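You operate a simulated robot arm through the tools that you are given. There is no shell and no other tool.

You run a simulated robot arm. Do the job below in one go: nothing can be reset, and whatever is moved stays where it is left.

Task
Turn the cold tap off, pull the plug, empty both mugs in the sink and stand them by the cooker.
Fine: the sink ends empty, the plug on the counter edge. Set down upright: green mug, red mug.
Where things are to end (x, y in the base frame): black drain plug within 60 mm of [490, 610]; green mug within 60 mm of [530, 160]; red mug within 60 mm of [600, 40].

It is judged by the outcome, as a careful person would: the job done as asked, and still so three seconds after it is handed in. It fails if anything else is knocked over, pushed out of place, dropped, spilled or broken.

Robot
A 7-joint arm with a two-finger parallel gripper, fixed in place. Base frame: the origin is on the floor under the middle of its stand, x ahead of it, y to its left, z up; the work surface is at about z = 890. Lengths are in mm, angles in degrees, forces in N, time in s.
It reaches about 1479 mm from its shoulder. Its first joint turns from -166.0 to 166.0 degrees. Payload 4.4 kg.
The tool frame sits at the grasp point between the pads (the TCP): z along the fingers, y along the line on which they close. The tips reach 23 mm beyond it. Largest opening 94 mm; finger width 38, thickness 10; the body of the gripper, 54 by 96 mm, starts 39 mm behind the TCP.
Orientation is that of the tool frame in the base frame, as a unit quaternion [x, y, z, w]. With the fingers straight down and closing along the base's y, the tool's x points along the base's -x, its y along +y and its z along -z.

Tools
- The arm moves only by the tool jog_arm. Its argument "targets" is a list of rows, each a list of 7 numbers: the closure, from 0 (fully open) to 1 (shut), then the shift along the base's x, y, z in m, then the turn, a rotation vector about the base's x, y, z in degrees. In form: [[claw, tx, ty, tz, rx, ry, rz], ...]. A call has 1 to 20 rows; each row is the pose to reach, as a shift and turn from the pose commanded when the call began. Rows are played at 5 a second. More than 50 mm and 8.6 degrees between two rows, or a gripper value outside its range, and nothing of the call is played. Where a pose cannot be reached the arm comes as near as it can. A force on the tool above 50 N (or 10 N above the force at the start of the call, whichever is more), or a blocked arm, ends the call early, and 0.2 s more pass. The fingers move at their own pace (about 72 mm/s each) and stop on an object; they squeeze with about 22 N. The grip force told is the motor's: it shows also when the fingers shut on nothing. Time passes only in rows, and 0.2 s behind the last, so rows that repeat a pose let the fingers close. The reply holds the time, the measured pose of the TCP, the force on the tool along the base axes, the opening and the grip force, in the units named above and with some noise, with the torque about the TCP (base axes, N m) and any sound that the robot's microphone picked up.
- Cameras (640 x 400 px; columns grow to the right, rows downward): "scene" is fixed at [400.5, 650.2, 1614.6]; the picture's right is [-0.60, -0.80, 0.00], its down [-0.75, 0.57, -0.35] and it looks along [0.28, -0.21, -0.94] (base axes); focal length 279 px, centre (320, 200). "wrist" rides on the gripper at [86, 16, -74] in the tool frame; the picture's right is [-0.18, 0.98, 0.00], its down [-0.58, -0.11, -0.81] and it looks along [-0.79, -0.15, 0.59] (tool axes); focal length 243 px, centre (320, 200). There is no depth. A picture from a camera that has moved, and an enlarged one, comes with that camera's place and axes in the base frame and with its lens.
- snapshot(camera): a new picture of that camera. No time passes.
- inspect(camera, box): a new picture of the part [left, top, right, bottom] of that camera's present view, enlarged. No time passes.
- close_job(): hands the job in; it is judged then, once.

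Nothing tells you positions but the pictures and the camera data. Unless the task says otherwise, let go and move clear before handing in.

The tools are called after "Request:" by a JSON object that holds its "api" and its "payload". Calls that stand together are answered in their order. jog_arm: Moves the arm, as the interface text tells. Its arguments: {"type":"object","properties":{"targets":{"type":"array","items":{"type":"array","items":{"type":"number"}}}},"required":["targets"]} The other tools are called the same way: snapshot (camera) takes a picture; inspect (camera, box) takes an enlarged picture of a part of a camera's view; close_job () hands the job in.

At the start:

```text
clock: 0.0
tool_pos: [548.3, 372.5, 1200.0]
ee_rot: [0.0, 1.0, 0.001, -0.001]
ft_force: [0.7, -0.2, 0.0]
ft_torque: [0.0, -0.01, -0.03]
gripper_width: 94.0
finger_force: 0.0
```

scene: 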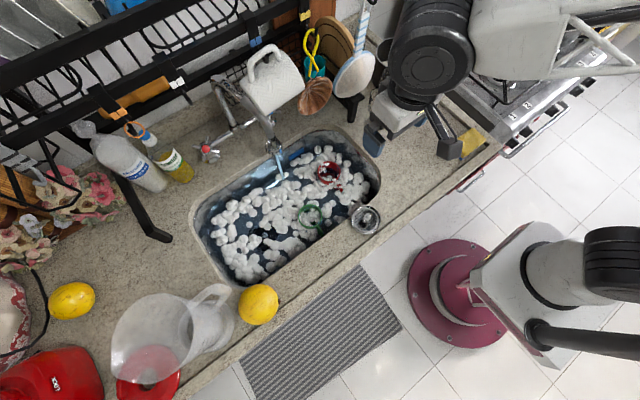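
wrist: 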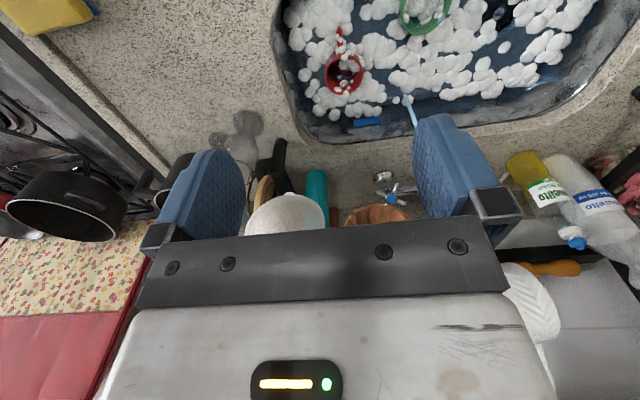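

I see a sink full of foam with a red and a green mug in it, a running tap, and a glass on the counter near the sink's front rim. I'll look closer before moving anything.

Request:
{"api": "inspect", "payload": {"camera": "scene", "box": [190, 60, 400, 290]}}

Request:
{"api": "inspect", "payload": {"camera": "scene", "box": [190, 60, 310, 180]}}

Request:
{"api": "inspect", "payload": {"camera": "wrist", "box": [270, 0, 640, 230]}}

Request:
{"api": "inspect", "payload": {"camera": "scene", "box": [330, 80, 520, 240]}}

```text
1.74 times, centred on (295, 175) of scene
camera zoom: at [400.5, 650.2, 1614.6], right [-0.6, -0.8, 0.0], down [-0.75, 0.57, -0.35], along [0.28, -0.21, -0.94], focal length 485 px, centre (364, 244)
```

zoom: 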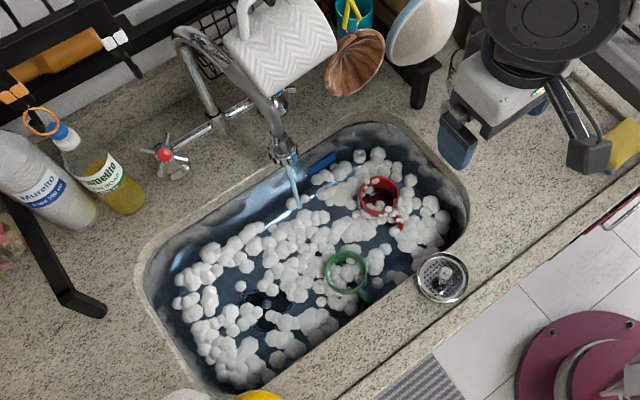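

```text
3.33 times, centred on (250, 120) of scene
camera zoom: at [400.5, 650.2, 1614.6], right [-0.6, -0.8, 0.0], down [-0.75, 0.57, -0.35], along [0.28, -0.21, -0.94], focal length 930 px, centre (553, 467)
```

zoom: 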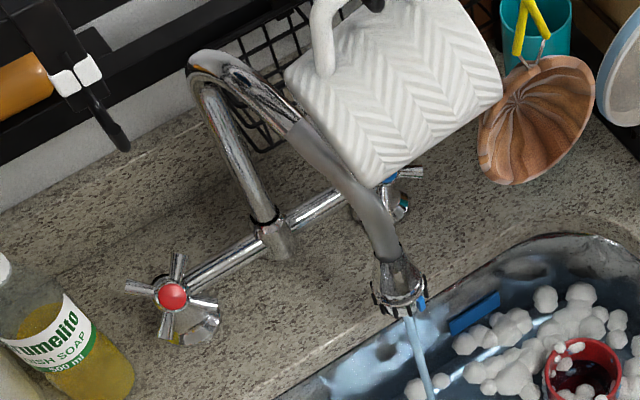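

```text
1.73 times, centred on (455, 115) of wrist
camera zoom: at [462.6, 388.4, 1274.8], right [0.18, 0.98, 0.0], down [0.58, -0.11, 0.81], along [0.79, -0.15, -0.59], focal length 420 px, centre (86, 347)
```

zoom: 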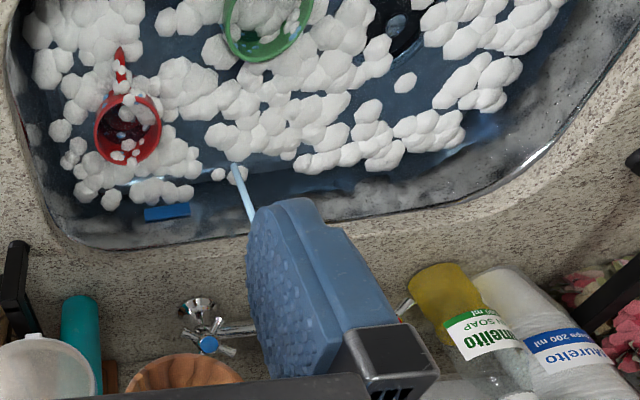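

```text
2.50 times, centred on (425, 160) of scene
camera zoom: at [400.5, 650.2, 1614.6], right [-0.6, -0.8, 0.0], down [-0.75, 0.57, -0.35], along [0.28, -0.21, -0.94], focal length 698 px, centre (58, 300)
```

zoom: 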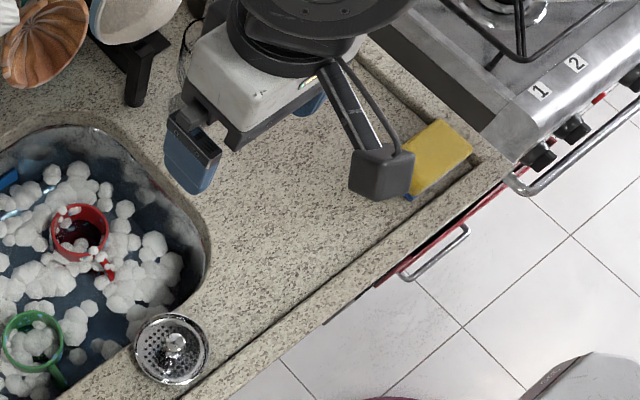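

The cold tap is the blue-capped handle near (903, 459, 960), with a white mug hanging over it. I'll check the overhead clutter before I move.

Request:
{"api": "inspect", "payload": {"camera": "scene", "box": [0, 0, 200, 125]}}

Request:
{"api": "inspect", "payload": {"camera": "scene", "box": [180, 0, 400, 138]}}

Request:
{"api": "inspect", "payload": {"camera": "wrist", "box": [440, 180, 640, 400]}}

Request:
{"api": "inspect", "payload": {"camera": "wrist", "box": [0, 0, 320, 250]}}

Request:
{"api": "inspect", "payload": {"camera": "wrist", "box": [230, 120, 440, 250]}}

```text
3.20 times, centred on (100, 62) of scene
camera zoom: at [400.5, 650.2, 1614.6], right [-0.6, -0.8, 0.0], down [-0.75, 0.57, -0.35], along [0.28, -0.21, -0.94], focal length 893 px, centre (1024, 640)
```

zoom: 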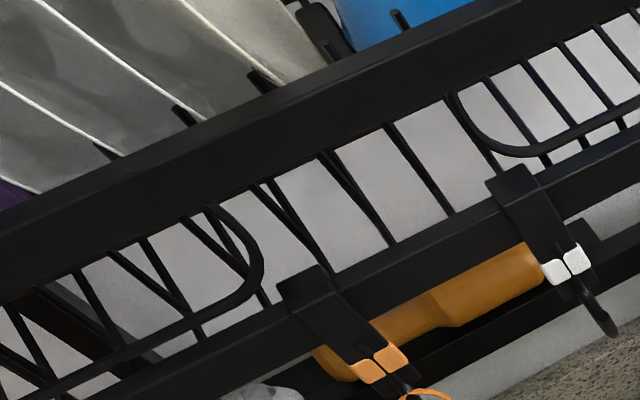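

```text
2.90 times, centred on (290, 69) of scene
camera zoom: at [400.5, 650.2, 1614.6], right [-0.6, -0.8, 0.0], down [-0.75, 0.57, -0.35], along [0.28, -0.21, -0.94], focal length 809 px, centre (407, 580)
```

zoom: 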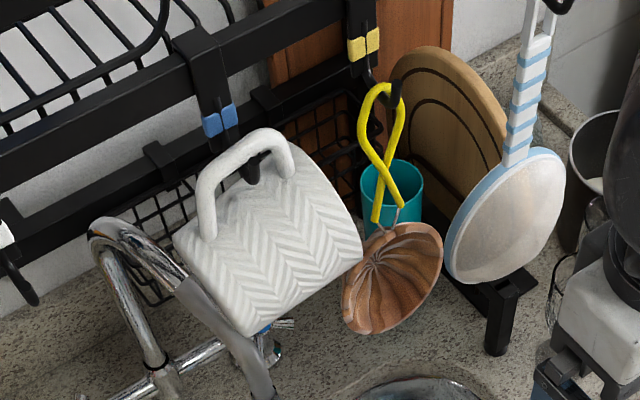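

```text
1.82 times, centred on (540, 290) of wrist
camera zoom: at [462.6, 388.4, 1274.8], right [0.18, 0.98, 0.0], down [0.58, -0.11, 0.81], along [0.79, -0.15, -0.59], focal length 441 px, centre (-80, 36)
```

zoom: 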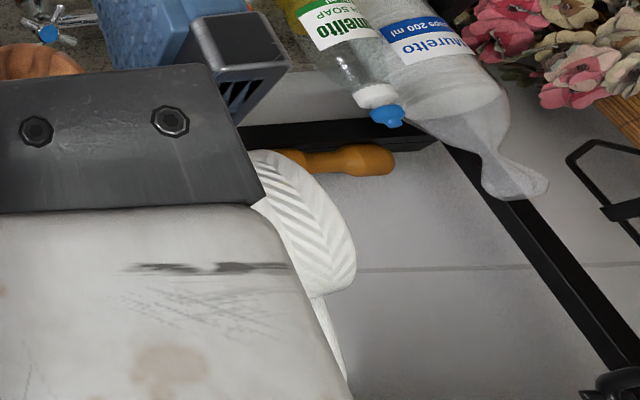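

```text
1.60 times, centred on (160, 125) of wrist
camera zoom: at [462.6, 388.4, 1274.8], right [0.18, 0.98, 0.0], down [0.58, -0.11, 0.81], along [0.79, -0.15, -0.59], focal length 388 px, centre (576, 320)
```

zoom: 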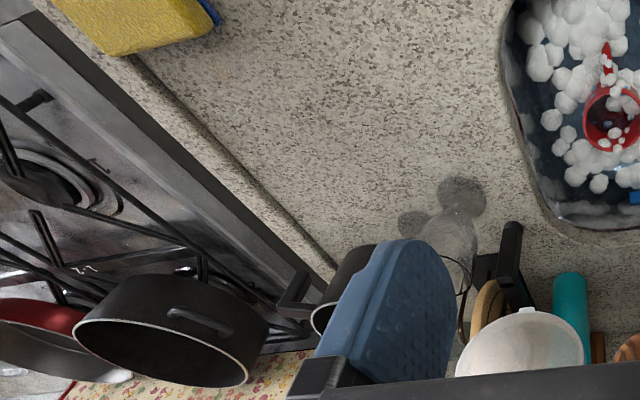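

```text
3.05 times, centred on (335, 185) of wrist
camera zoom: at [462.6, 388.4, 1274.8], right [0.18, 0.98, 0.0], down [0.58, -0.11, 0.81], along [0.79, -0.15, -0.59], focal length 739 px, centre (274, 246)
```

zoom: 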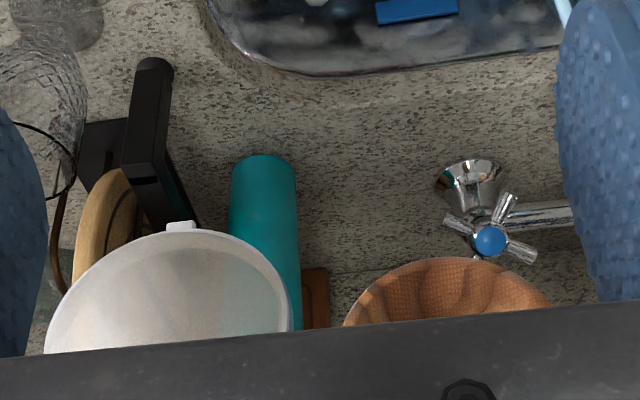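

The hanging pan and mug at x≈700–760 block the tap from above, so I'll come in low and nearly horizontal with the camera on top. First I'll back off and roll the gripper around.

Request:
{"api": "jog_arm", "payload": {"targets": [[0, -0.01, 0, 0, 0, 0, 8.5], [0, -0.02, 0, 0, 0, 0, 17], [0, -0.03, 0, 0, 0, 0, 25.5], [0, -0.04, 0, 0, 0, 0, 34], [0, -0.05, 0, 0, 0, 0, 42.5], [0, -0.06, 0, 0, 0, 0, 51], [0, -0.07, 0, 0, 0, 0, 59.5], [0, -0.08, 0, 0, 0, 0, 68], [0, -0.09, 0, 0, 0, 0, 76.5], [0, -0.1, 0, 0, 0, 0, 85]]}}

```text
clock: 2.2
tool_pos: [448.1, 371.3, 1200.3]
ee_rot: [-0.676, 0.737, 0.001, 0.0]
ft_force: [0.5, -0.1, 0.0]
ft_torque: [-0.02, 0.0, 0.01]
gripper_width: 93.9
finger_force: 0.1
```

The first half of the roll went cleanly. I'll finish it and then look.

Request:
{"api": "jog_arm", "payload": {"targets": [[0, 0, 0, 0, 0, 0, 8], [0, 0, 0, 0, 0, 0, 16], [0, 0, 0, 0, 0, 0, 24], [0, 0, 0, 0, 0, 0, 32], [0, 0, 0, 0, 0, 0, 40], [0, 0, 0, 0, 0, 0, 48], [0, 0, 0, 0, 0, 0, 56], [0, 0, 0, 0, 0, 0, 64], [0, 0, 0, 0, 0, 0, 72], [0, 0, 0, 0, 0, 0, 80], [0, 0, 0, 0, 0, 0, 88], [0, 0, 0, 0, 0, 0, 95]]}}

Request:
{"api": "snapshot", "payload": {"camera": "scene"}}

Request:
{"api": "snapshot", "payload": {"camera": "wrist"}}

```text
clock: 4.8
tool_pos: [447.0, 371.1, 1199.9]
ee_rot: [1.0, 0.0, 0.0, 0.0]
ft_force: [0.4, 0.4, 0.3]
ft_torque: [0.01, 0.01, -0.02]
gripper_width: 94.0
finger_force: 0.0
```

```text
taken
```

scene: 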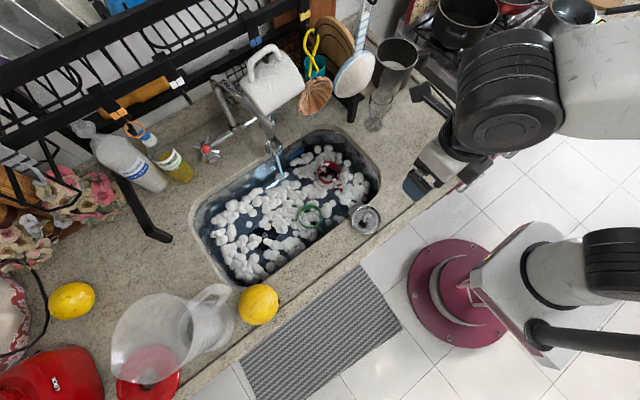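

```text
taken
camera wrist: at [534.6, 355.8, 1274.5], right [-0.18, -0.98, 0.0], down [-0.58, 0.11, 0.81], along [-0.79, 0.15, -0.59], focal length 243 px, centre (320, 200)
```

wrist: 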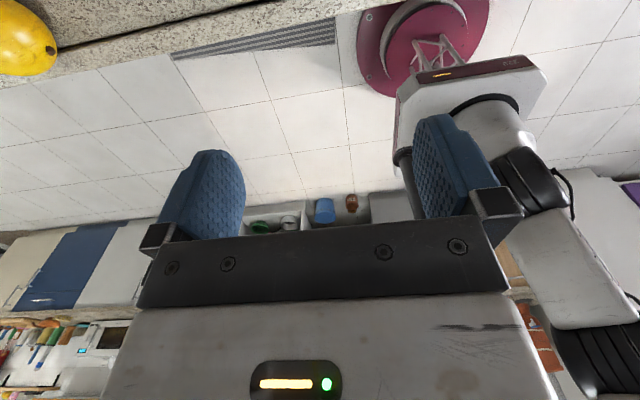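

The arm is clear, with a tall glass near (716, 209) and the strainer near (501, 425) to avoid. Next I pitch the gripper toward horizontal and look at the tap.

Request:
{"api": "jog_arm", "payload": {"targets": [[0, 0.01, 0.006, -0.01, 0, -6.5, 0], [0, 0.02, 0.012, -0.02, 0, -13, 0], [0, 0.03, 0.018, -0.03, 0, -19.5, 0], [0, 0.04, 0.024, -0.04, 0, -26, 0], [0, 0.05, 0.03, -0.05, 0, -32.5, 0], [0, 0.06, 0.036, -0.06, 0, -39, 0], [0, 0.07, 0.042, -0.07, 0, -45.5, 0], [0, 0.08, 0.048, -0.08, 0, -52, 0], [0, 0.09, 0.054, -0.09, 0, -58.5, 0], [0, 0.1, 0.06, -0.1, 0, -65, 0]]}}

Request:
{"api": "snapshot", "payload": {"camera": "wrist"}}

Request:
{"api": "snapshot", "payload": {"camera": "scene"}}

```text
clock: 7.0
tool_pos: [548.5, 431.5, 1099.6]
ee_rot: [0.843, 0.0, 0.538, 0.0]
ft_force: [-0.1, 0.0, 0.2]
ft_torque: [0.0, 0.01, 0.01]
gripper_width: 94.0
finger_force: 0.0
```

```text
taken
camera wrist: at [518.2, 416.5, 1210.8], right [-0.08, -0.98, -0.17], down [-0.98, 0.11, -0.19], along [0.2, 0.15, -0.97], focal length 243 px, centre (320, 200)
```

wrist: 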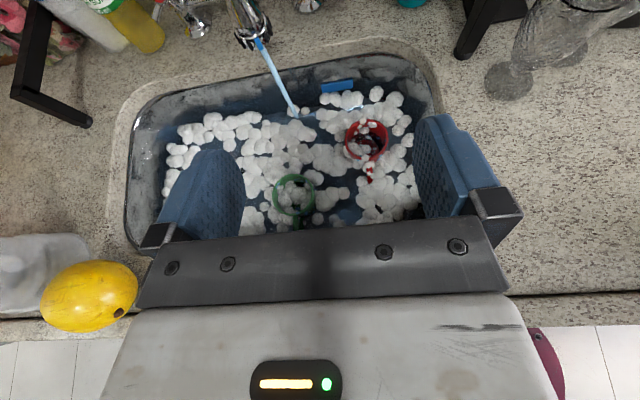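

```text
taken
```

scene: 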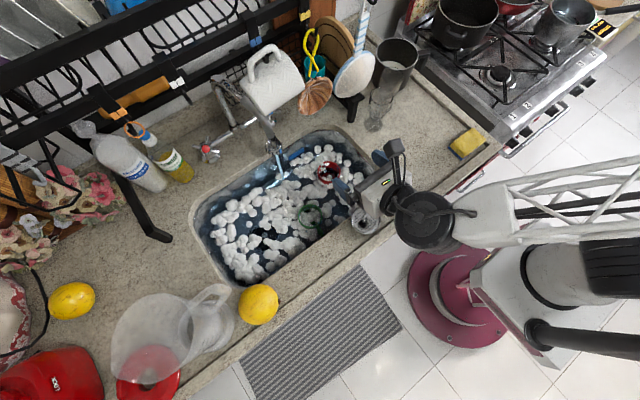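

From this view the red mug's rim is near (701, 390) and the green mug's near (615, 526), both at z≈805. The plug is near (678, 670). I'll look closely at these and at the tap.

Request:
{"api": "inspect", "payload": {"camera": "wrist", "box": [130, 0, 450, 200]}}

Request:
{"api": "inspect", "payload": {"camera": "wrist", "box": [150, 0, 350, 120]}}

Request:
{"api": "inspect", "payload": {"camera": "scene", "box": [190, 170, 340, 290]}}

```text
2.00 times, centred on (290, 100) of wrist
camera zoom: at [518.2, 416.5, 1210.8], right [-0.08, -0.98, -0.17], down [-0.98, 0.11, -0.19], along [0.2, 0.15, -0.97], focal length 485 px, centre (380, 400)
```

zoom: 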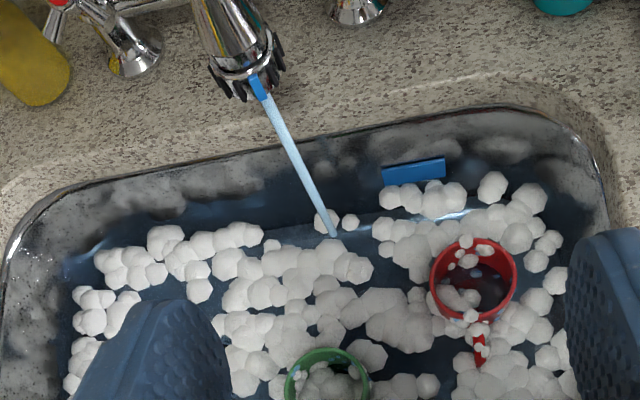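

```text
3.20 times, centred on (250, 60) of wrist
camera zoom: at [518.2, 416.5, 1210.8], right [-0.08, -0.98, -0.17], down [-0.98, 0.11, -0.19], along [0.2, 0.15, -0.97], focal length 776 px, centre (544, 648)
```

zoom: 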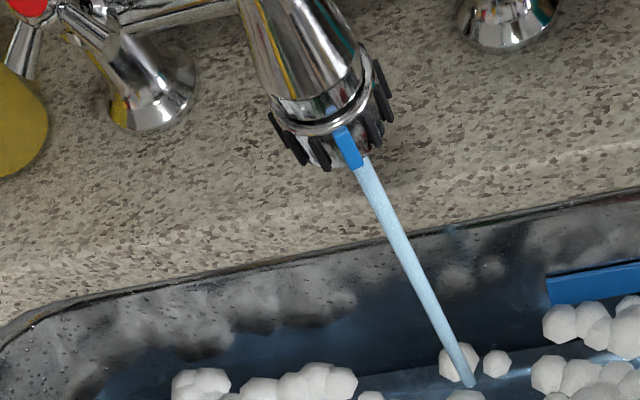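

```text
3.33 times, centred on (265, 230) of scene
camera zoom: at [400.5, 650.2, 1614.6], right [-0.6, -0.8, 0.0], down [-0.75, 0.57, -0.35], along [0.28, -0.21, -0.94], focal length 930 px, centre (503, 100)
```

zoom: 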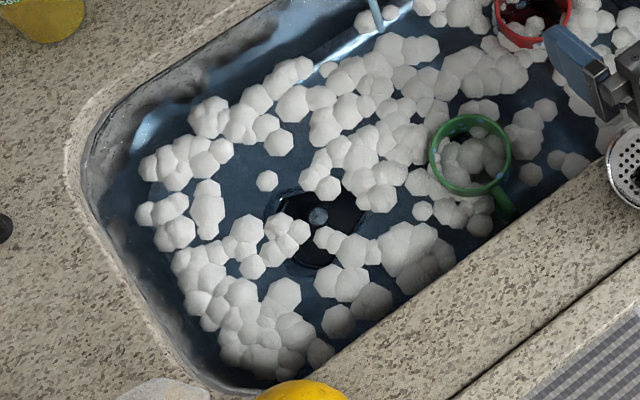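

The tap axis looks vertical, with spokes that should push round, but the hanging pan's lowest point is about z=1070. I'll roll the camera to the right side and lower the tool so I can slip underneath.

Request:
{"api": "jog_arm", "payload": {"targets": [[0.3, 0.0114, -0.0064, -0.0125, 7.41, -0.64, 0.13], [0.6, 0.0229, -0.0129, -0.025, 14.83, -1.28, 0.27], [1, 0.0343, -0.0193, -0.0375, 22.24, -1.92, 0.4], [1, 0.0458, -0.0258, -0.05, 29.65, -2.57, 0.53], [1, 0.0572, -0.0322, -0.0625, 37.06, -3.21, 0.66], [1, 0.0686, -0.0386, -0.075, 44.48, -3.85, 0.8], [1, 0.0801, -0.0451, -0.0875, 51.89, -4.49, 0.93], [1, 0.0915, -0.0515, -0.1, 59.3, -5.13, 1.06]]}}

Request:
{"api": "snapshot", "payload": {"camera": "wrist"}}

Request:
{"api": "snapshot", "payload": {"camera": "scene"}}

```text
clock: 8.8
tool_pos: [640.7, 379.6, 999.7]
ee_rot: [0.709, -0.257, 0.503, -0.423]
ft_force: [0.7, 0.2, 0.6]
ft_torque: [0.01, 0.0, 0.0]
gripper_width: 0.0
finger_force: 22.1
```

```text
taken
camera wrist: at [603.6, 278.5, 1038.7], right [-0.01, -0.35, -0.94], down [-0.97, 0.24, -0.08], along [0.26, 0.9, -0.34], focal length 243 px, centre (320, 200)
```

wrist: 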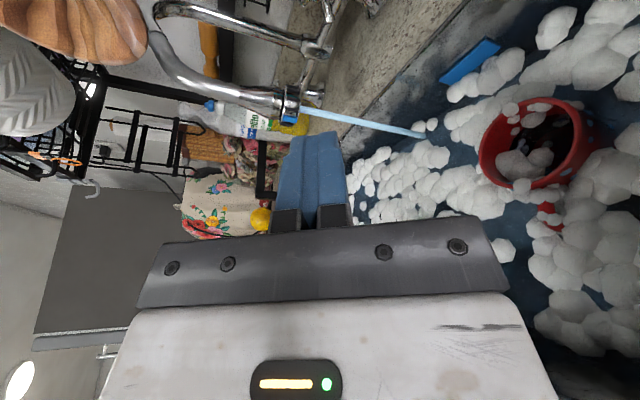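

```text
taken
```

scene: 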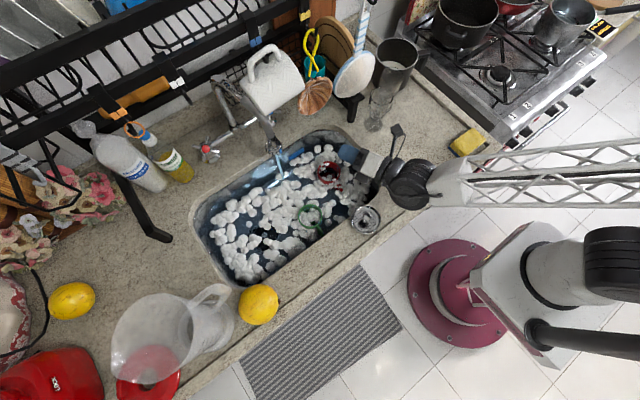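

I can now see under the hanging items, and the spout outlet is near (775, 515, 990). I'll advance at low height toward the right of the tap to see the handle.

Request:
{"api": "jog_arm", "payload": {"targets": [[1, 0.03, -0.002, -0.015, 0, 0, 0], [1, 0.06, -0.004, -0.03, 0, 0, 0], [1, 0.09, -0.006, -0.036, 0, 0, 0], [1, 0.12, -0.01, -0.036, 0, 0, 0]]}}

Request:
{"api": "snapshot", "payload": {"camera": "wrist"}}

Request:
{"api": "inspect", "payload": {"camera": "scene", "box": [240, 40, 440, 240]}}

```text
clock: 9.8
tool_pos: [761.9, 368.7, 963.1]
ee_rot: [0.709, -0.258, 0.502, -0.423]
ft_force: [0.2, -0.6, 0.3]
ft_torque: [-0.02, -0.02, 0.03]
gripper_width: 0.1
finger_force: 22.0
```

```text
taken
camera wrist: at [725.1, 268.6, 1003.6], right [-0.01, -0.36, -0.93], down [-0.97, 0.24, -0.08], along [0.26, 0.9, -0.35], focal length 243 px, centre (320, 200)
```

wrist: 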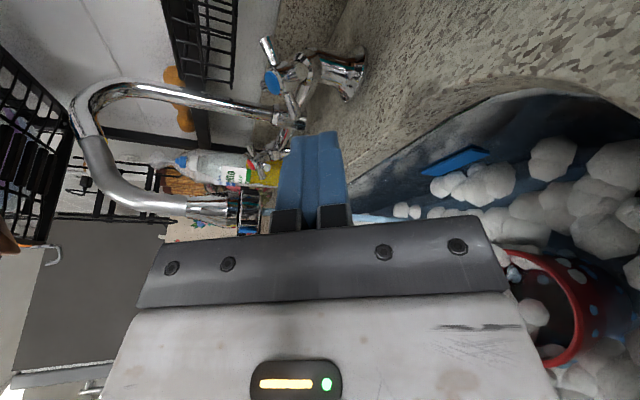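

```text
2.00 times, centred on (340, 140) of scene
camera zoom: at [400.5, 650.2, 1614.6], right [-0.6, -0.8, 0.0], down [-0.75, 0.57, -0.35], along [0.28, -0.21, -0.94], focal length 558 px, centre (280, 320)
```

zoom: 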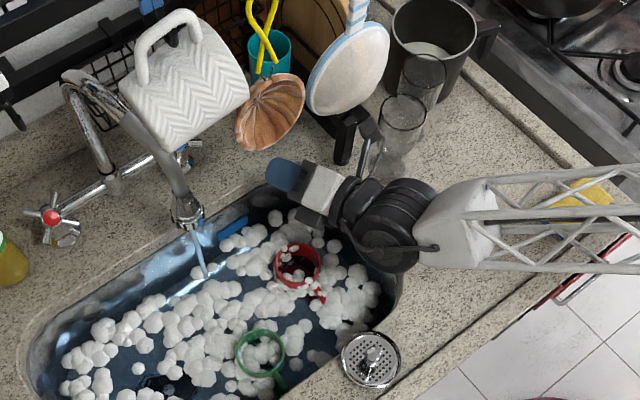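

I'm close to the tall glass near (716, 209), so from here I'll only move forward and left. I'll look closely at the handle first.

Request:
{"api": "inspect", "payload": {"camera": "wrist", "box": [220, 10, 400, 140]}}

Request:
{"api": "inspect", "payload": {"camera": "scene", "box": [330, 60, 430, 160]}}

```text
3.08 times, centred on (310, 75) of wrist
camera zoom: at [725.1, 268.6, 1003.6], right [-0.01, -0.36, -0.93], down [-0.97, 0.24, -0.08], along [0.26, 0.9, -0.35], focal length 746 px, centre (351, 585)
```

zoom: 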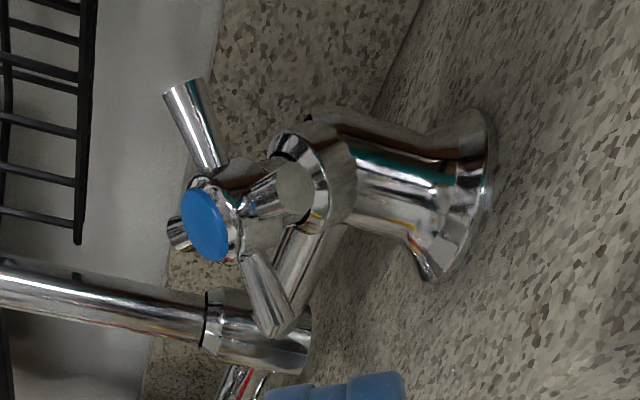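

```text
4.00 times, centred on (380, 110) of scene
camera zoom: at [400.5, 650.2, 1614.6], right [-0.6, -0.8, 0.0], down [-0.75, 0.57, -0.35], along [0.28, -0.21, -0.94], focal length 1116 px, centre (80, 560)
```

zoom: 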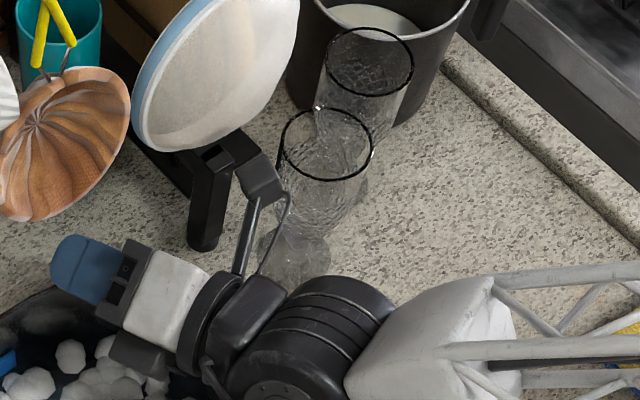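

The handle faces the robot, tilted about 45° up. Its hub is near (892, 458, 967) with spokes about 36 mm long. I'll roll the camera fully to the side and stop short of the right-hand spoke to check the view.

Request:
{"api": "jog_arm", "payload": {"targets": [[1, 0.008, 0.012, 0, 6.98, 2.54, -1.05], [1, 0.016, 0.024, 0, 13.95, 5.08, -2.1], [1, 0.024, 0.036, 0, 20.9, 7.62, -3.15], [1, 0.032, 0.045, 0, 27.9, 10.16, -4.2], [1, 0.05, 0.045, 0.007, 27.9, 10.16, -4.2], [1, 0.068, 0.045, 0.017, 27.9, 10.16, -4.2], [1, 0.085, 0.045, 0.027, 27.9, 10.16, -4.2]]}}

Request:
{"api": "snapshot", "payload": {"camera": "wrist"}}

Request:
{"api": "inspect", "payload": {"camera": "scene", "box": [240, 40, 440, 240]}}

```text
clock: 11.4
tool_pos: [846.1, 414.4, 990.6]
ee_rot: [0.618, -0.433, 0.376, -0.538]
ft_force: [0.0, 0.5, 0.4]
ft_torque: [0.02, 0.03, -0.03]
gripper_width: 0.0
finger_force: 21.2
```

```text
taken
camera wrist: at [803.9, 307.6, 986.0], right [-0.19, 0.13, -0.97], down [-0.93, 0.28, 0.22], along [0.3, 0.95, 0.06], focal length 243 px, centre (320, 200)
```

wrist: 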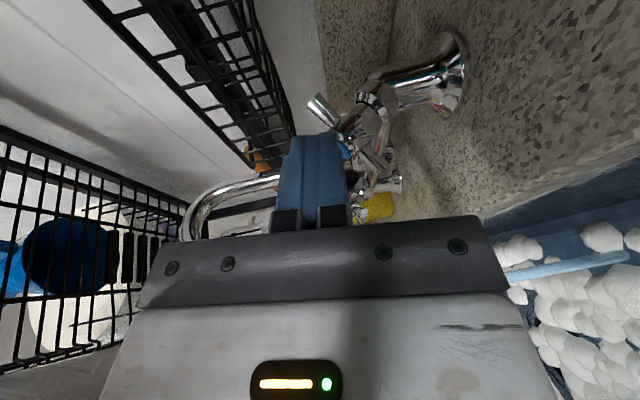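

```text
2.00 times, centred on (340, 140) of scene
camera zoom: at [400.5, 650.2, 1614.6], right [-0.6, -0.8, 0.0], down [-0.75, 0.57, -0.35], along [0.28, -0.21, -0.94], focal length 558 px, centre (280, 320)
```

zoom: 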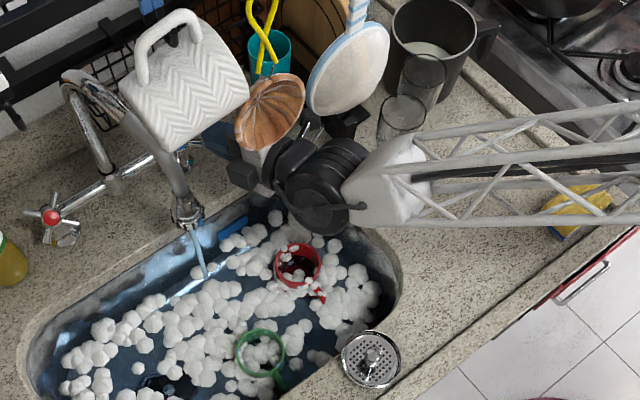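

The finger is just short of and above the handle. I'll zoom in before engaging.

Request:
{"api": "inspect", "payload": {"camera": "wrist", "box": [260, 20, 480, 220]}}

Request:
{"api": "inspect", "payload": {"camera": "scene", "box": [270, 60, 370, 160]}}

```text
2.00 times, centred on (370, 120) of wrist
camera zoom: at [803.9, 307.6, 986.0], right [-0.19, 0.13, -0.97], down [-0.93, 0.28, 0.22], along [0.3, 0.95, 0.06], focal length 485 px, centre (220, 360)
```

zoom: 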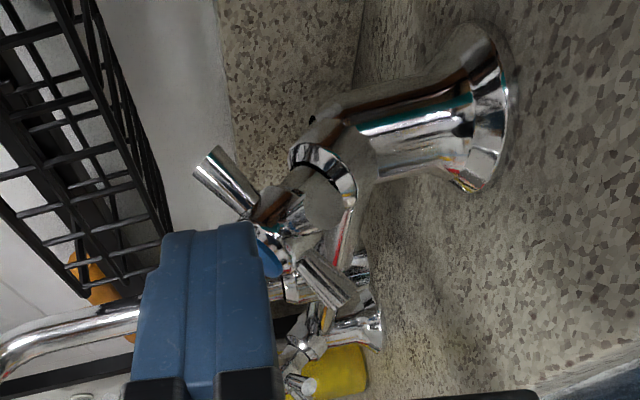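

```text
4.00 times, centred on (320, 110) of scene
camera zoom: at [400.5, 650.2, 1614.6], right [-0.6, -0.8, 0.0], down [-0.75, 0.57, -0.35], along [0.28, -0.21, -0.94], focal length 1116 px, centre (320, 560)
```

zoom: 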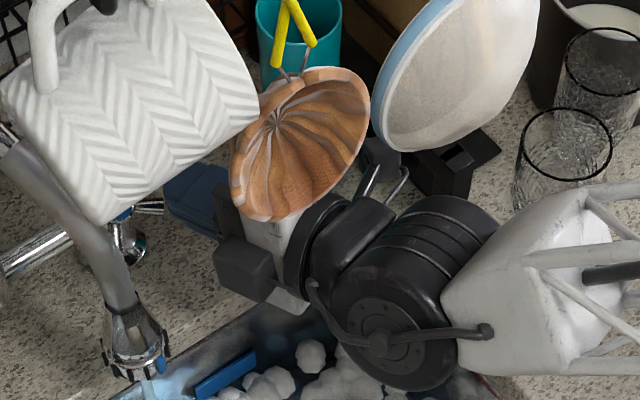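

The hub is at (892, 458, 966) and the right spoke's end at (880, 425, 956), confirmed from two views. Next I insert the closed finger above the right spoke and push it down and then left, which is clockwise from the front.

Request:
{"api": "jog_arm", "payload": {"targets": [[1, 0.016, -0.003, 0, 0, 0, 0], [1, 0.033, -0.0044, 0, 0, 0, 0], [1, 0.033, -0.0044, -0.006, 0, 0, 0], [1, 0.033, -0.0044, -0.012, 0, 0, 0], [1, 0.029, -0.004, -0.017, 0, 0, 0], [1, 0.026, -0.0034, -0.022, 0, 0, 0], [1, 0.022, -0.0024, -0.027, 0, 0, 0], [1, 0.019, -0.0014, -0.032, 0, 0, 0]]}}

Request:
{"api": "snapshot", "payload": {"camera": "wrist"}}

Request:
{"api": "inspect", "payload": {"camera": "scene", "box": [220, 80, 370, 200]}}

```text
clock: 13.1
tool_pos: [870.5, 411.0, 968.7]
ee_rot: [0.614, -0.432, 0.379, -0.54]
ft_force: [6.3, -8.3, 1.1]
ft_torque: [-0.07, -0.07, -0.22]
gripper_width: 0.0
finger_force: 21.7
stopped in row 8: the force on the tool passed its limit at 58 N (the readings are from after the stop); the commanded pose is now the measured one
```

```text
taken
camera wrist: at [827.4, 304.3, 963.0], right [-0.18, 0.13, -0.97], down [-0.94, 0.28, 0.21], along [0.3, 0.95, 0.07], focal length 243 px, centre (320, 200)
```

wrist: 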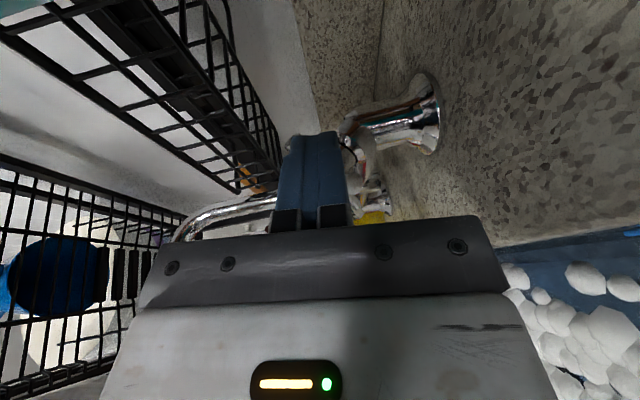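

```text
3.33 times, centred on (295, 140) of scene
camera zoom: at [400.5, 650.2, 1614.6], right [-0.6, -0.8, 0.0], down [-0.75, 0.57, -0.35], along [0.28, -0.21, -0.94], focal length 930 px, centre (403, 400)
```

zoom: 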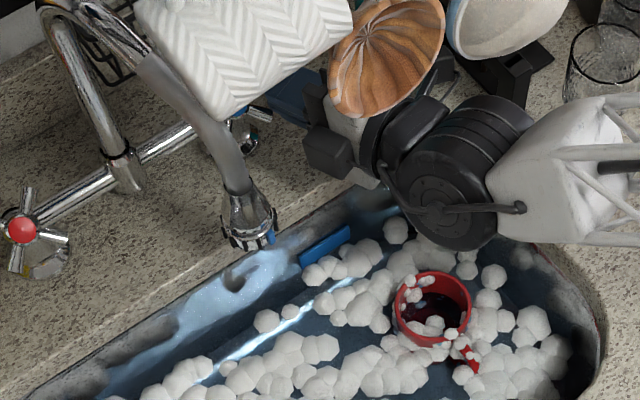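

The stream below the spout seems to have gone. I'll check that closely.

Request:
{"api": "inspect", "payload": {"camera": "scene", "box": [240, 120, 320, 200]}}

Request:
{"api": "inspect", "payload": {"camera": "wrist", "box": [280, 60, 460, 220]}}

```text
5.00 times, centred on (280, 160) of scene
camera zoom: at [400.5, 650.2, 1614.6], right [-0.6, -0.8, 0.0], down [-0.75, 0.57, -0.35], along [0.28, -0.21, -0.94], focal length 1396 px, centre (520, 400)
```

zoom: 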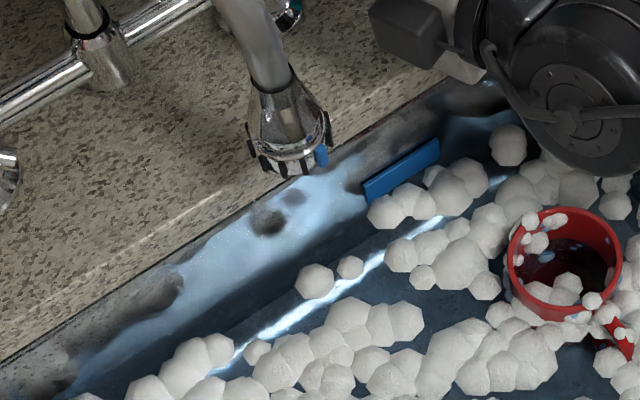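

```text
2.50 times, centred on (370, 140) of wrist
camera zoom: at [827.4, 304.3, 963.0], right [-0.18, 0.13, -0.97], down [-0.94, 0.28, 0.21], along [0.3, 0.95, 0.07], focal length 606 px, centre (195, 350)
```

zoom: 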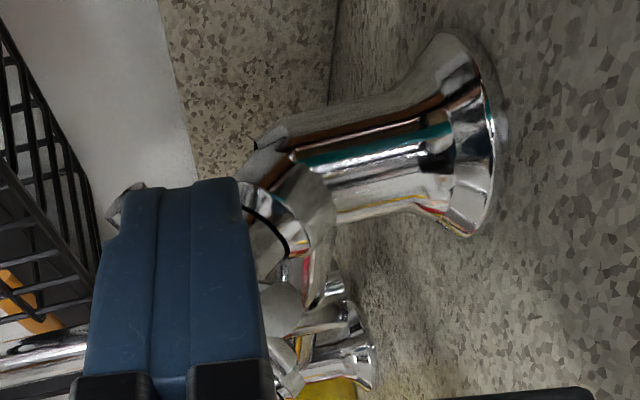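

The water has stopped: no stream between the spout and the surface. I'll lift off the spoke and back out the way I came, then recheck.

Request:
{"api": "jog_arm", "payload": {"targets": [[1, 0.002, 0, 0.006, 0, 0, 0], [1, 0, 0, 0.013, 0, 0, 0], [1, -0.02, 0, 0.012, 0, 0, 0], [1, -0.045, 0, 0.006, 0, 0, 0], [1, -0.07, 0, 0, 0, 0, 0], [1, -0.1, 0, -0.005, 0, 0, 0]]}}

Request:
{"api": "snapshot", "payload": {"camera": "wrist"}}

Request:
{"api": "inspect", "payload": {"camera": "scene", "box": [220, 80, 420, 240]}}

```text
clock: 14.5
tool_pos: [769.4, 409.9, 963.7]
ee_rot: [0.615, -0.432, 0.379, -0.54]
ft_force: [-0.3, -0.1, 0.2]
ft_torque: [0.01, 0.0, 0.02]
gripper_width: 0.0
finger_force: 22.1
```

```text
taken
camera wrist: at [727.2, 303.3, 958.9], right [-0.18, 0.13, -0.97], down [-0.94, 0.28, 0.21], along [0.3, 0.95, 0.07], focal length 243 px, centre (320, 200)
```

wrist: 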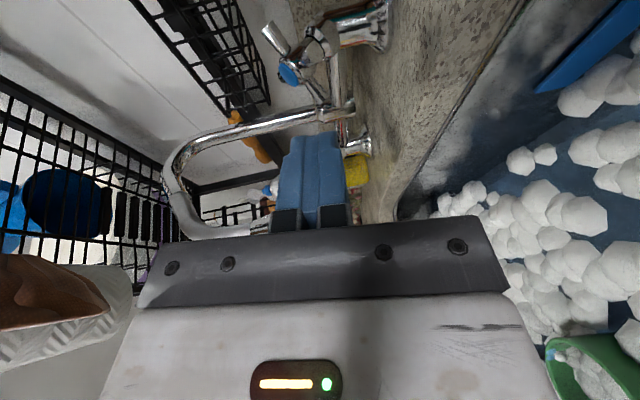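

```text
2.50 times, centred on (320, 160) of scene
camera zoom: at [400.5, 650.2, 1614.6], right [-0.6, -0.8, 0.0], down [-0.75, 0.57, -0.35], along [0.28, -0.21, -0.94], focal length 698 px, centre (320, 300)
```

zoom: 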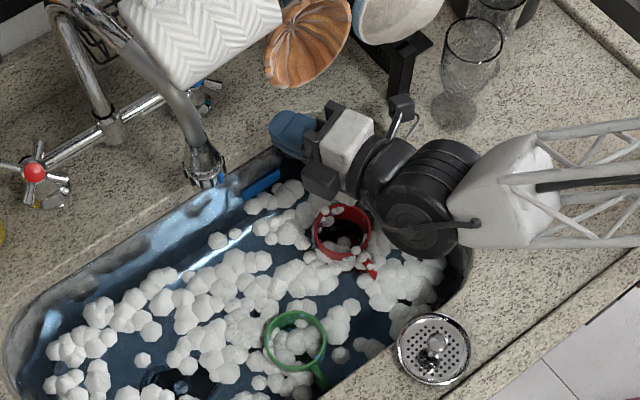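

The tap is off and nothing was disturbed. A quick look at the handle, then I back out and turn the gripper down over the plug.

Request:
{"api": "inspect", "payload": {"camera": "wrist", "box": [240, 0, 400, 110]}}

Request:
{"api": "inspect", "payload": {"camera": "scene", "box": [260, 110, 310, 160]}}

```text
3.64 times, centred on (320, 55) of wrist
camera zoom: at [727.2, 303.3, 958.9], right [-0.18, 0.13, -0.97], down [-0.94, 0.28, 0.21], along [0.3, 0.95, 0.07], focal length 882 px, centre (320, 727)
```

zoom: 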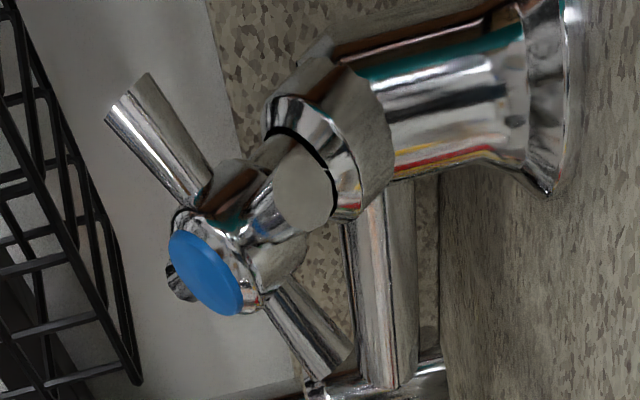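

```text
8.00 times, centred on (285, 135) of scene
camera zoom: at [400.5, 650.2, 1614.6], right [-0.6, -0.8, 0.0], down [-0.75, 0.57, -0.35], along [0.28, -0.21, -0.94], focal length 2233 px, centre (600, 720)
```

zoom: 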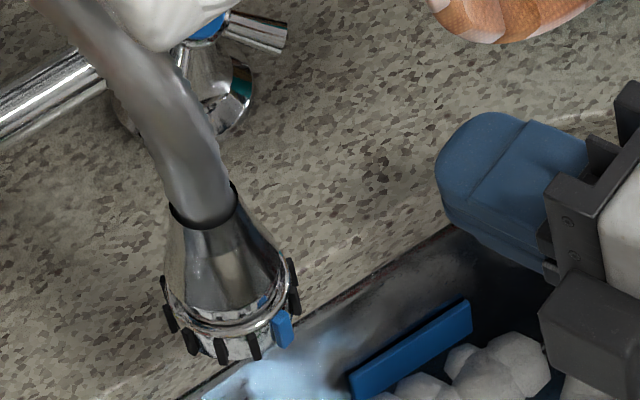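

No stream or drip remains, so the tap is off. Now I back away and swing the gripper to point down over the left part of the sink.

Request:
{"api": "jog_arm", "payload": {"targets": [[1, -0.035, 0, 0.005, 0, 0, 0], [1, -0.07, 0.002, 0.015, 0, 0, 0], [1, -0.105, 0.004, 0.025, 0, 0, 0], [1, -0.14, 0.008, 0.035, 0, 0, 0], [1, -0.17, 0.012, 0.045, 0, 0, 0], [1, -0.18, 0.02, 0.05, -2.8, 7.7, 0], [1, -0.185, 0.032, 0.05, -5.6, 15.4, 0], [1, -0.19, 0.044, 0.05, -8.4, 23.1, 0], [1, -0.195, 0.056, 0.05, -11.2, 30.8, 0], [1, -0.2, 0.068, 0.05, -14, 38.5, 0], [1, -0.205, 0.08, 0.05, -16.8, 46.3, 0], [1, -0.21, 0.092, 0.05, -19.6, 54, 0], [1, -0.215, 0.104, 0.05, -22.4, 61.7, 0], [1, -0.22, 0.116, 0.05, -25.2, 69.4, 0], [1, -0.22, 0.128, 0.05, -28, 77.1, 0]]}}

Request:
{"api": "snapshot", "payload": {"camera": "wrist"}}

Request:
{"api": "snapshot", "payload": {"camera": "scene"}}

```text
clock: 17.7
tool_pos: [549.4, 538.5, 1014.5]
ee_rot: [0.818, -0.575, 0.002, -0.003]
ft_force: [0.6, -1.2, 0.0]
ft_torque: [0.0, -0.06, -0.02]
gripper_width: 0.0
finger_force: 22.4
```

```text
taken
camera wrist: at [562.5, 452.4, 1089.5], right [-0.99, -0.16, -0.01], down [-0.1, 0.58, 0.81], along [-0.13, 0.8, -0.59], focal length 243 px, centre (320, 200)
```

wrist: 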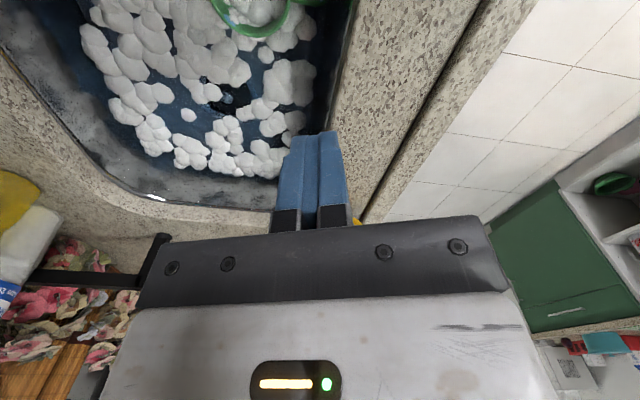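

```text
taken
```

scene: 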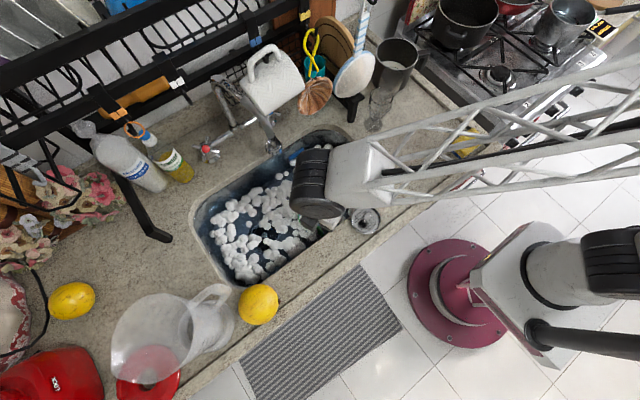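

I'm over the sink, and the plug shows as a dark disc at upper left in the wrist view. I'll zoom in on it.

Request:
{"api": "inspect", "payload": {"camera": "wrist", "box": [130, 30, 330, 180]}}

Request:
{"api": "inspect", "payload": {"camera": "scene", "box": [200, 180, 340, 290]}}

```text
2.67 times, centred on (230, 105) of wrist
camera zoom: at [562.5, 452.4, 1089.5], right [-0.99, -0.16, -0.01], down [-0.1, 0.58, 0.81], along [-0.13, 0.8, -0.59], focal length 647 px, centre (560, 453)
```

zoom: 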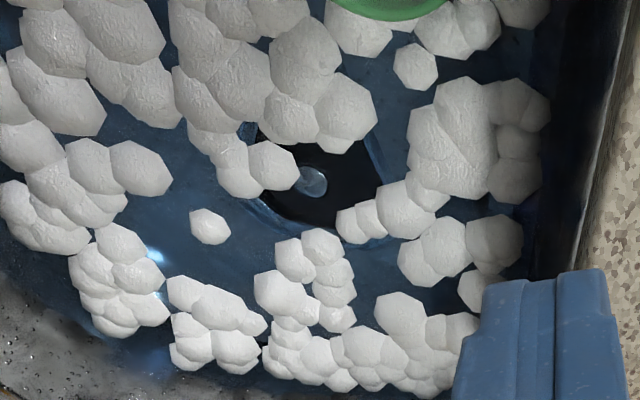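

```text
3.64 times, centred on (270, 235) of scene
camera zoom: at [400.5, 650.2, 1614.6], right [-0.6, -0.8, 0.0], down [-0.75, 0.57, -0.35], along [0.28, -0.21, -0.94], focal length 1015 px, centre (502, 73)
```

zoom: 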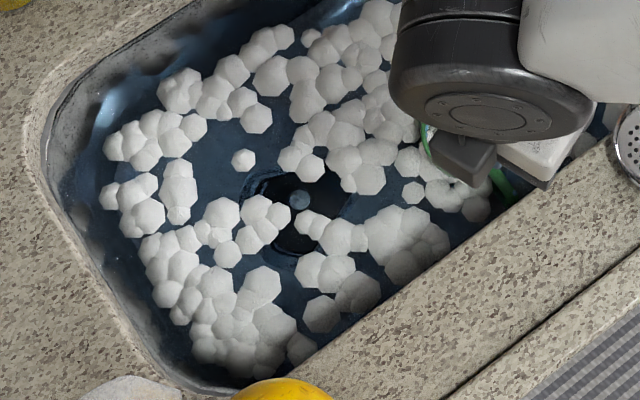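

The plug's knob is at about (665, 669) with its top near z=764, under the water surface at about 793. I'll move above it with the fingers half open and check the alignment.

Request:
{"api": "jog_arm", "payload": {"targets": [[0.8, 0.019, 0.022, -0.02, 0, 0, 0], [0.6, 0.038, 0.044, -0.045, 0, 0, 0], [0.4, 0.058, 0.065, -0.07, 0, 0, 0], [0.4, 0.077, 0.087, -0.1, 0, 0, 0], [0.4, 0.096, 0.109, -0.13, 0, 0, 0], [0.4, 0.1152, 0.1306, -0.155, 0, 0, 0], [0.4, 0.1152, 0.1306, -0.165, 0, 0, 0]]}}

Request:
{"api": "snapshot", "payload": {"camera": "wrist"}}

Request:
{"api": "snapshot", "payload": {"camera": "scene"}}

```text
clock: 19.3
tool_pos: [663.6, 669.7, 849.4]
ee_rot: [0.818, -0.575, 0.003, -0.003]
ft_force: [-0.2, -0.3, 0.0]
ft_torque: [0.02, 0.01, -0.02]
gripper_width: 56.2
finger_force: 0.1
```

```text
taken
camera wrist: at [677.3, 583.2, 923.2], right [-0.99, -0.16, -0.01], down [-0.1, 0.58, 0.81], along [-0.12, 0.8, -0.59], focal length 243 px, centre (320, 200)
```

wrist: 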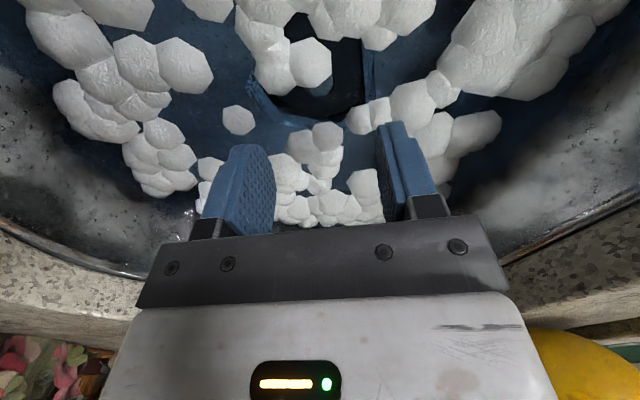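

```text
taken
```

scene: 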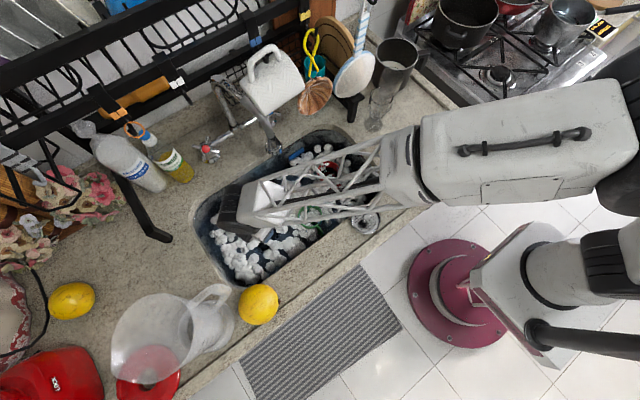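

The knob sits at (665, 669), right under the gripper. I'll descend straight down and watch the force.

Request:
{"api": "jog_arm", "payload": {"targets": [[0.4, 0.0018, -0.0005, -0.02, 0, 0, 0], [0.4, 0.0018, -0.0005, -0.04, 0, 0, 0], [0.4, 0.0018, -0.0005, -0.055, 0, 0, 0], [0.4, 0.0018, -0.0005, -0.065, 0, 0, 0], [0.4, 0.0018, -0.0005, -0.072, 0, 0, 0], [0.4, 0.0018, -0.0005, -0.078, 0, 0, 0]]}}

Request:
{"api": "snapshot", "payload": {"camera": "wrist"}}

```text
clock: 20.7
tool_pos: [664.8, 668.0, 770.5]
ee_rot: [0.818, -0.575, 0.003, -0.003]
ft_force: [0.5, 0.0, 0.4]
ft_torque: [0.0, 0.01, 0.03]
gripper_width: 56.4
finger_force: 0.1
```

```text
taken
camera wrist: at [678.9, 581.7, 845.1], right [-0.99, -0.16, -0.01], down [-0.1, 0.58, 0.81], along [-0.12, 0.8, -0.59], focal length 243 px, centre (320, 200)
```

wrist: 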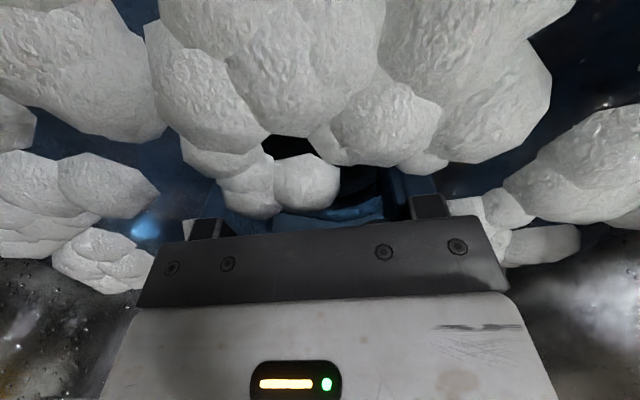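

The foam hides the knob and there's been no contact so far. I'll close the fingers and read the opening.

Request:
{"api": "jog_arm", "payload": {"targets": [[0.7, 0, 0, 0, 0, 0, 0], [1, 0, 0, 0, 0, 0, 0], [1, 0, 0, 0, 0, 0, 0], [1, 0, 0, 0, 0, 0, 0]]}}

Request:
{"api": "inspect", "payload": {"camera": "wrist", "box": [180, 100, 480, 260]}}

```text
clock: 21.7
tool_pos: [665.6, 667.7, 770.3]
ee_rot: [0.818, -0.575, 0.003, -0.003]
ft_force: [-1.4, -0.5, 1.2]
ft_torque: [-0.04, 0.12, -0.08]
gripper_width: 20.7
finger_force: 21.7
```

```text
2.13 times, centred on (330, 180) of wrist
camera zoom: at [678.9, 581.6, 845.2], right [-0.99, -0.16, -0.01], down [-0.1, 0.58, 0.81], along [-0.12, 0.8, -0.59], focal length 518 px, centre (299, 243)
```

zoom: 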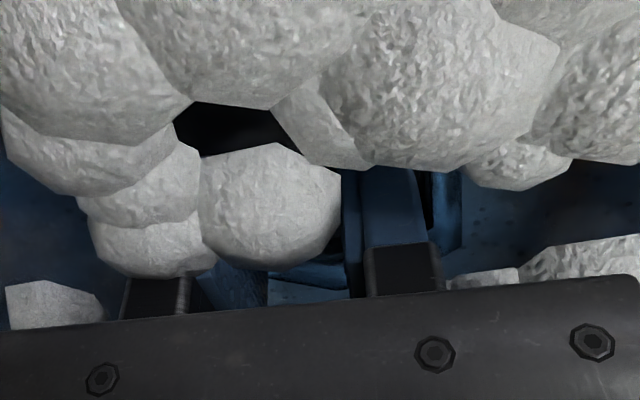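

The fingers stopped at 20.7 mm, which matches the knob. I'll pull straight up slowly.

Request:
{"api": "jog_arm", "payload": {"targets": [[1, 0, 0, 0.004, 0, 0, 0], [1, 0, 0, 0.008, 0, 0, 0], [1, 0, 0, 0.013, 0, 0, 0], [1, 0, 0, 0.02, 0, 0, 0], [1, 0, 0, 0.03, 0, 0, 0], [1, 0, 0, 0.045, 0, 0, 0], [1, 0, 0, 0.065, 0, 0, 0], [1, 0, 0, 0.09, 0, 0, 0]]}}

Request:
{"api": "snapshot", "payload": {"camera": "wrist"}}

Request:
{"api": "snapshot", "payload": {"camera": "scene"}}

```text
clock: 23.5
tool_pos: [666.4, 667.9, 861.3]
ee_rot: [0.818, -0.575, 0.004, -0.002]
ft_force: [-0.5, -0.3, -0.9]
ft_torque: [-0.02, 0.01, 0.01]
gripper_width: 20.6
finger_force: 21.6
```

```text
taken
camera wrist: at [680.5, 581.9, 935.8], right [-0.99, -0.16, -0.01], down [-0.1, 0.58, 0.81], along [-0.12, 0.8, -0.59], focal length 243 px, centre (320, 200)
```

wrist: 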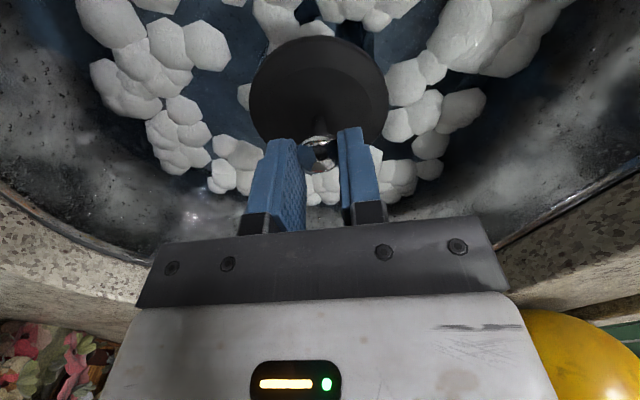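

```text
taken
```

scene: 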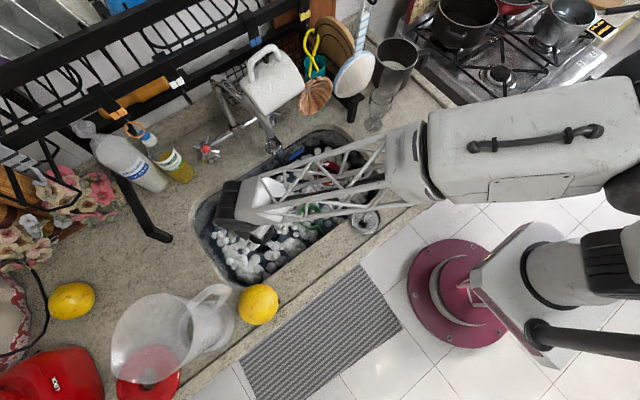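

The plug is out and in the grip, and the sink should start draining. I'll check the front ledge around (490, 610) before placing it.

Request:
{"api": "inspect", "payload": {"camera": "scene", "box": [230, 210, 400, 330]}}

Request:
{"api": "inspect", "payload": {"camera": "wrist", "box": [220, 20, 420, 220]}}

```text
3.33 times, centred on (315, 270) of scene
camera zoom: at [400.5, 650.2, 1614.6], right [-0.6, -0.8, 0.0], down [-0.75, 0.57, -0.35], along [0.28, -0.21, -0.94], focal length 930 px, centre (337, -33)
```

zoom: 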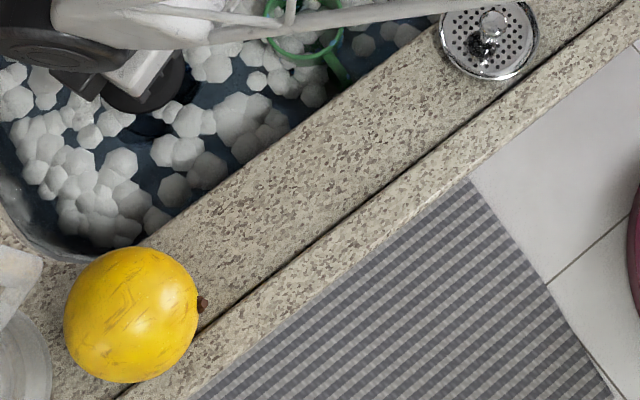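

```text
2.00 times, centred on (320, 120) of wrist
camera zoom: at [680.5, 581.9, 935.8], right [-0.99, -0.16, -0.01], down [-0.1, 0.58, 0.81], along [-0.12, 0.8, -0.59], focal length 485 px, centre (320, 360)
```

zoom: 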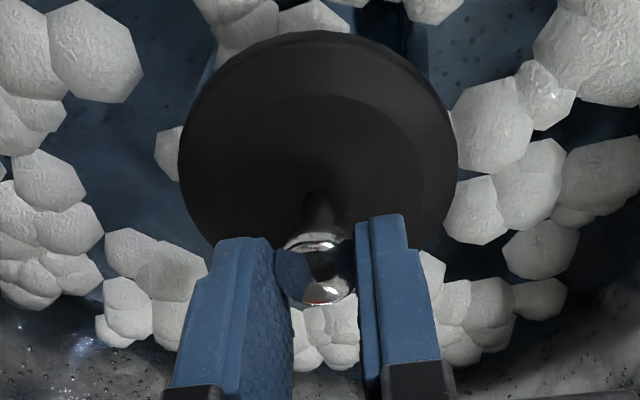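

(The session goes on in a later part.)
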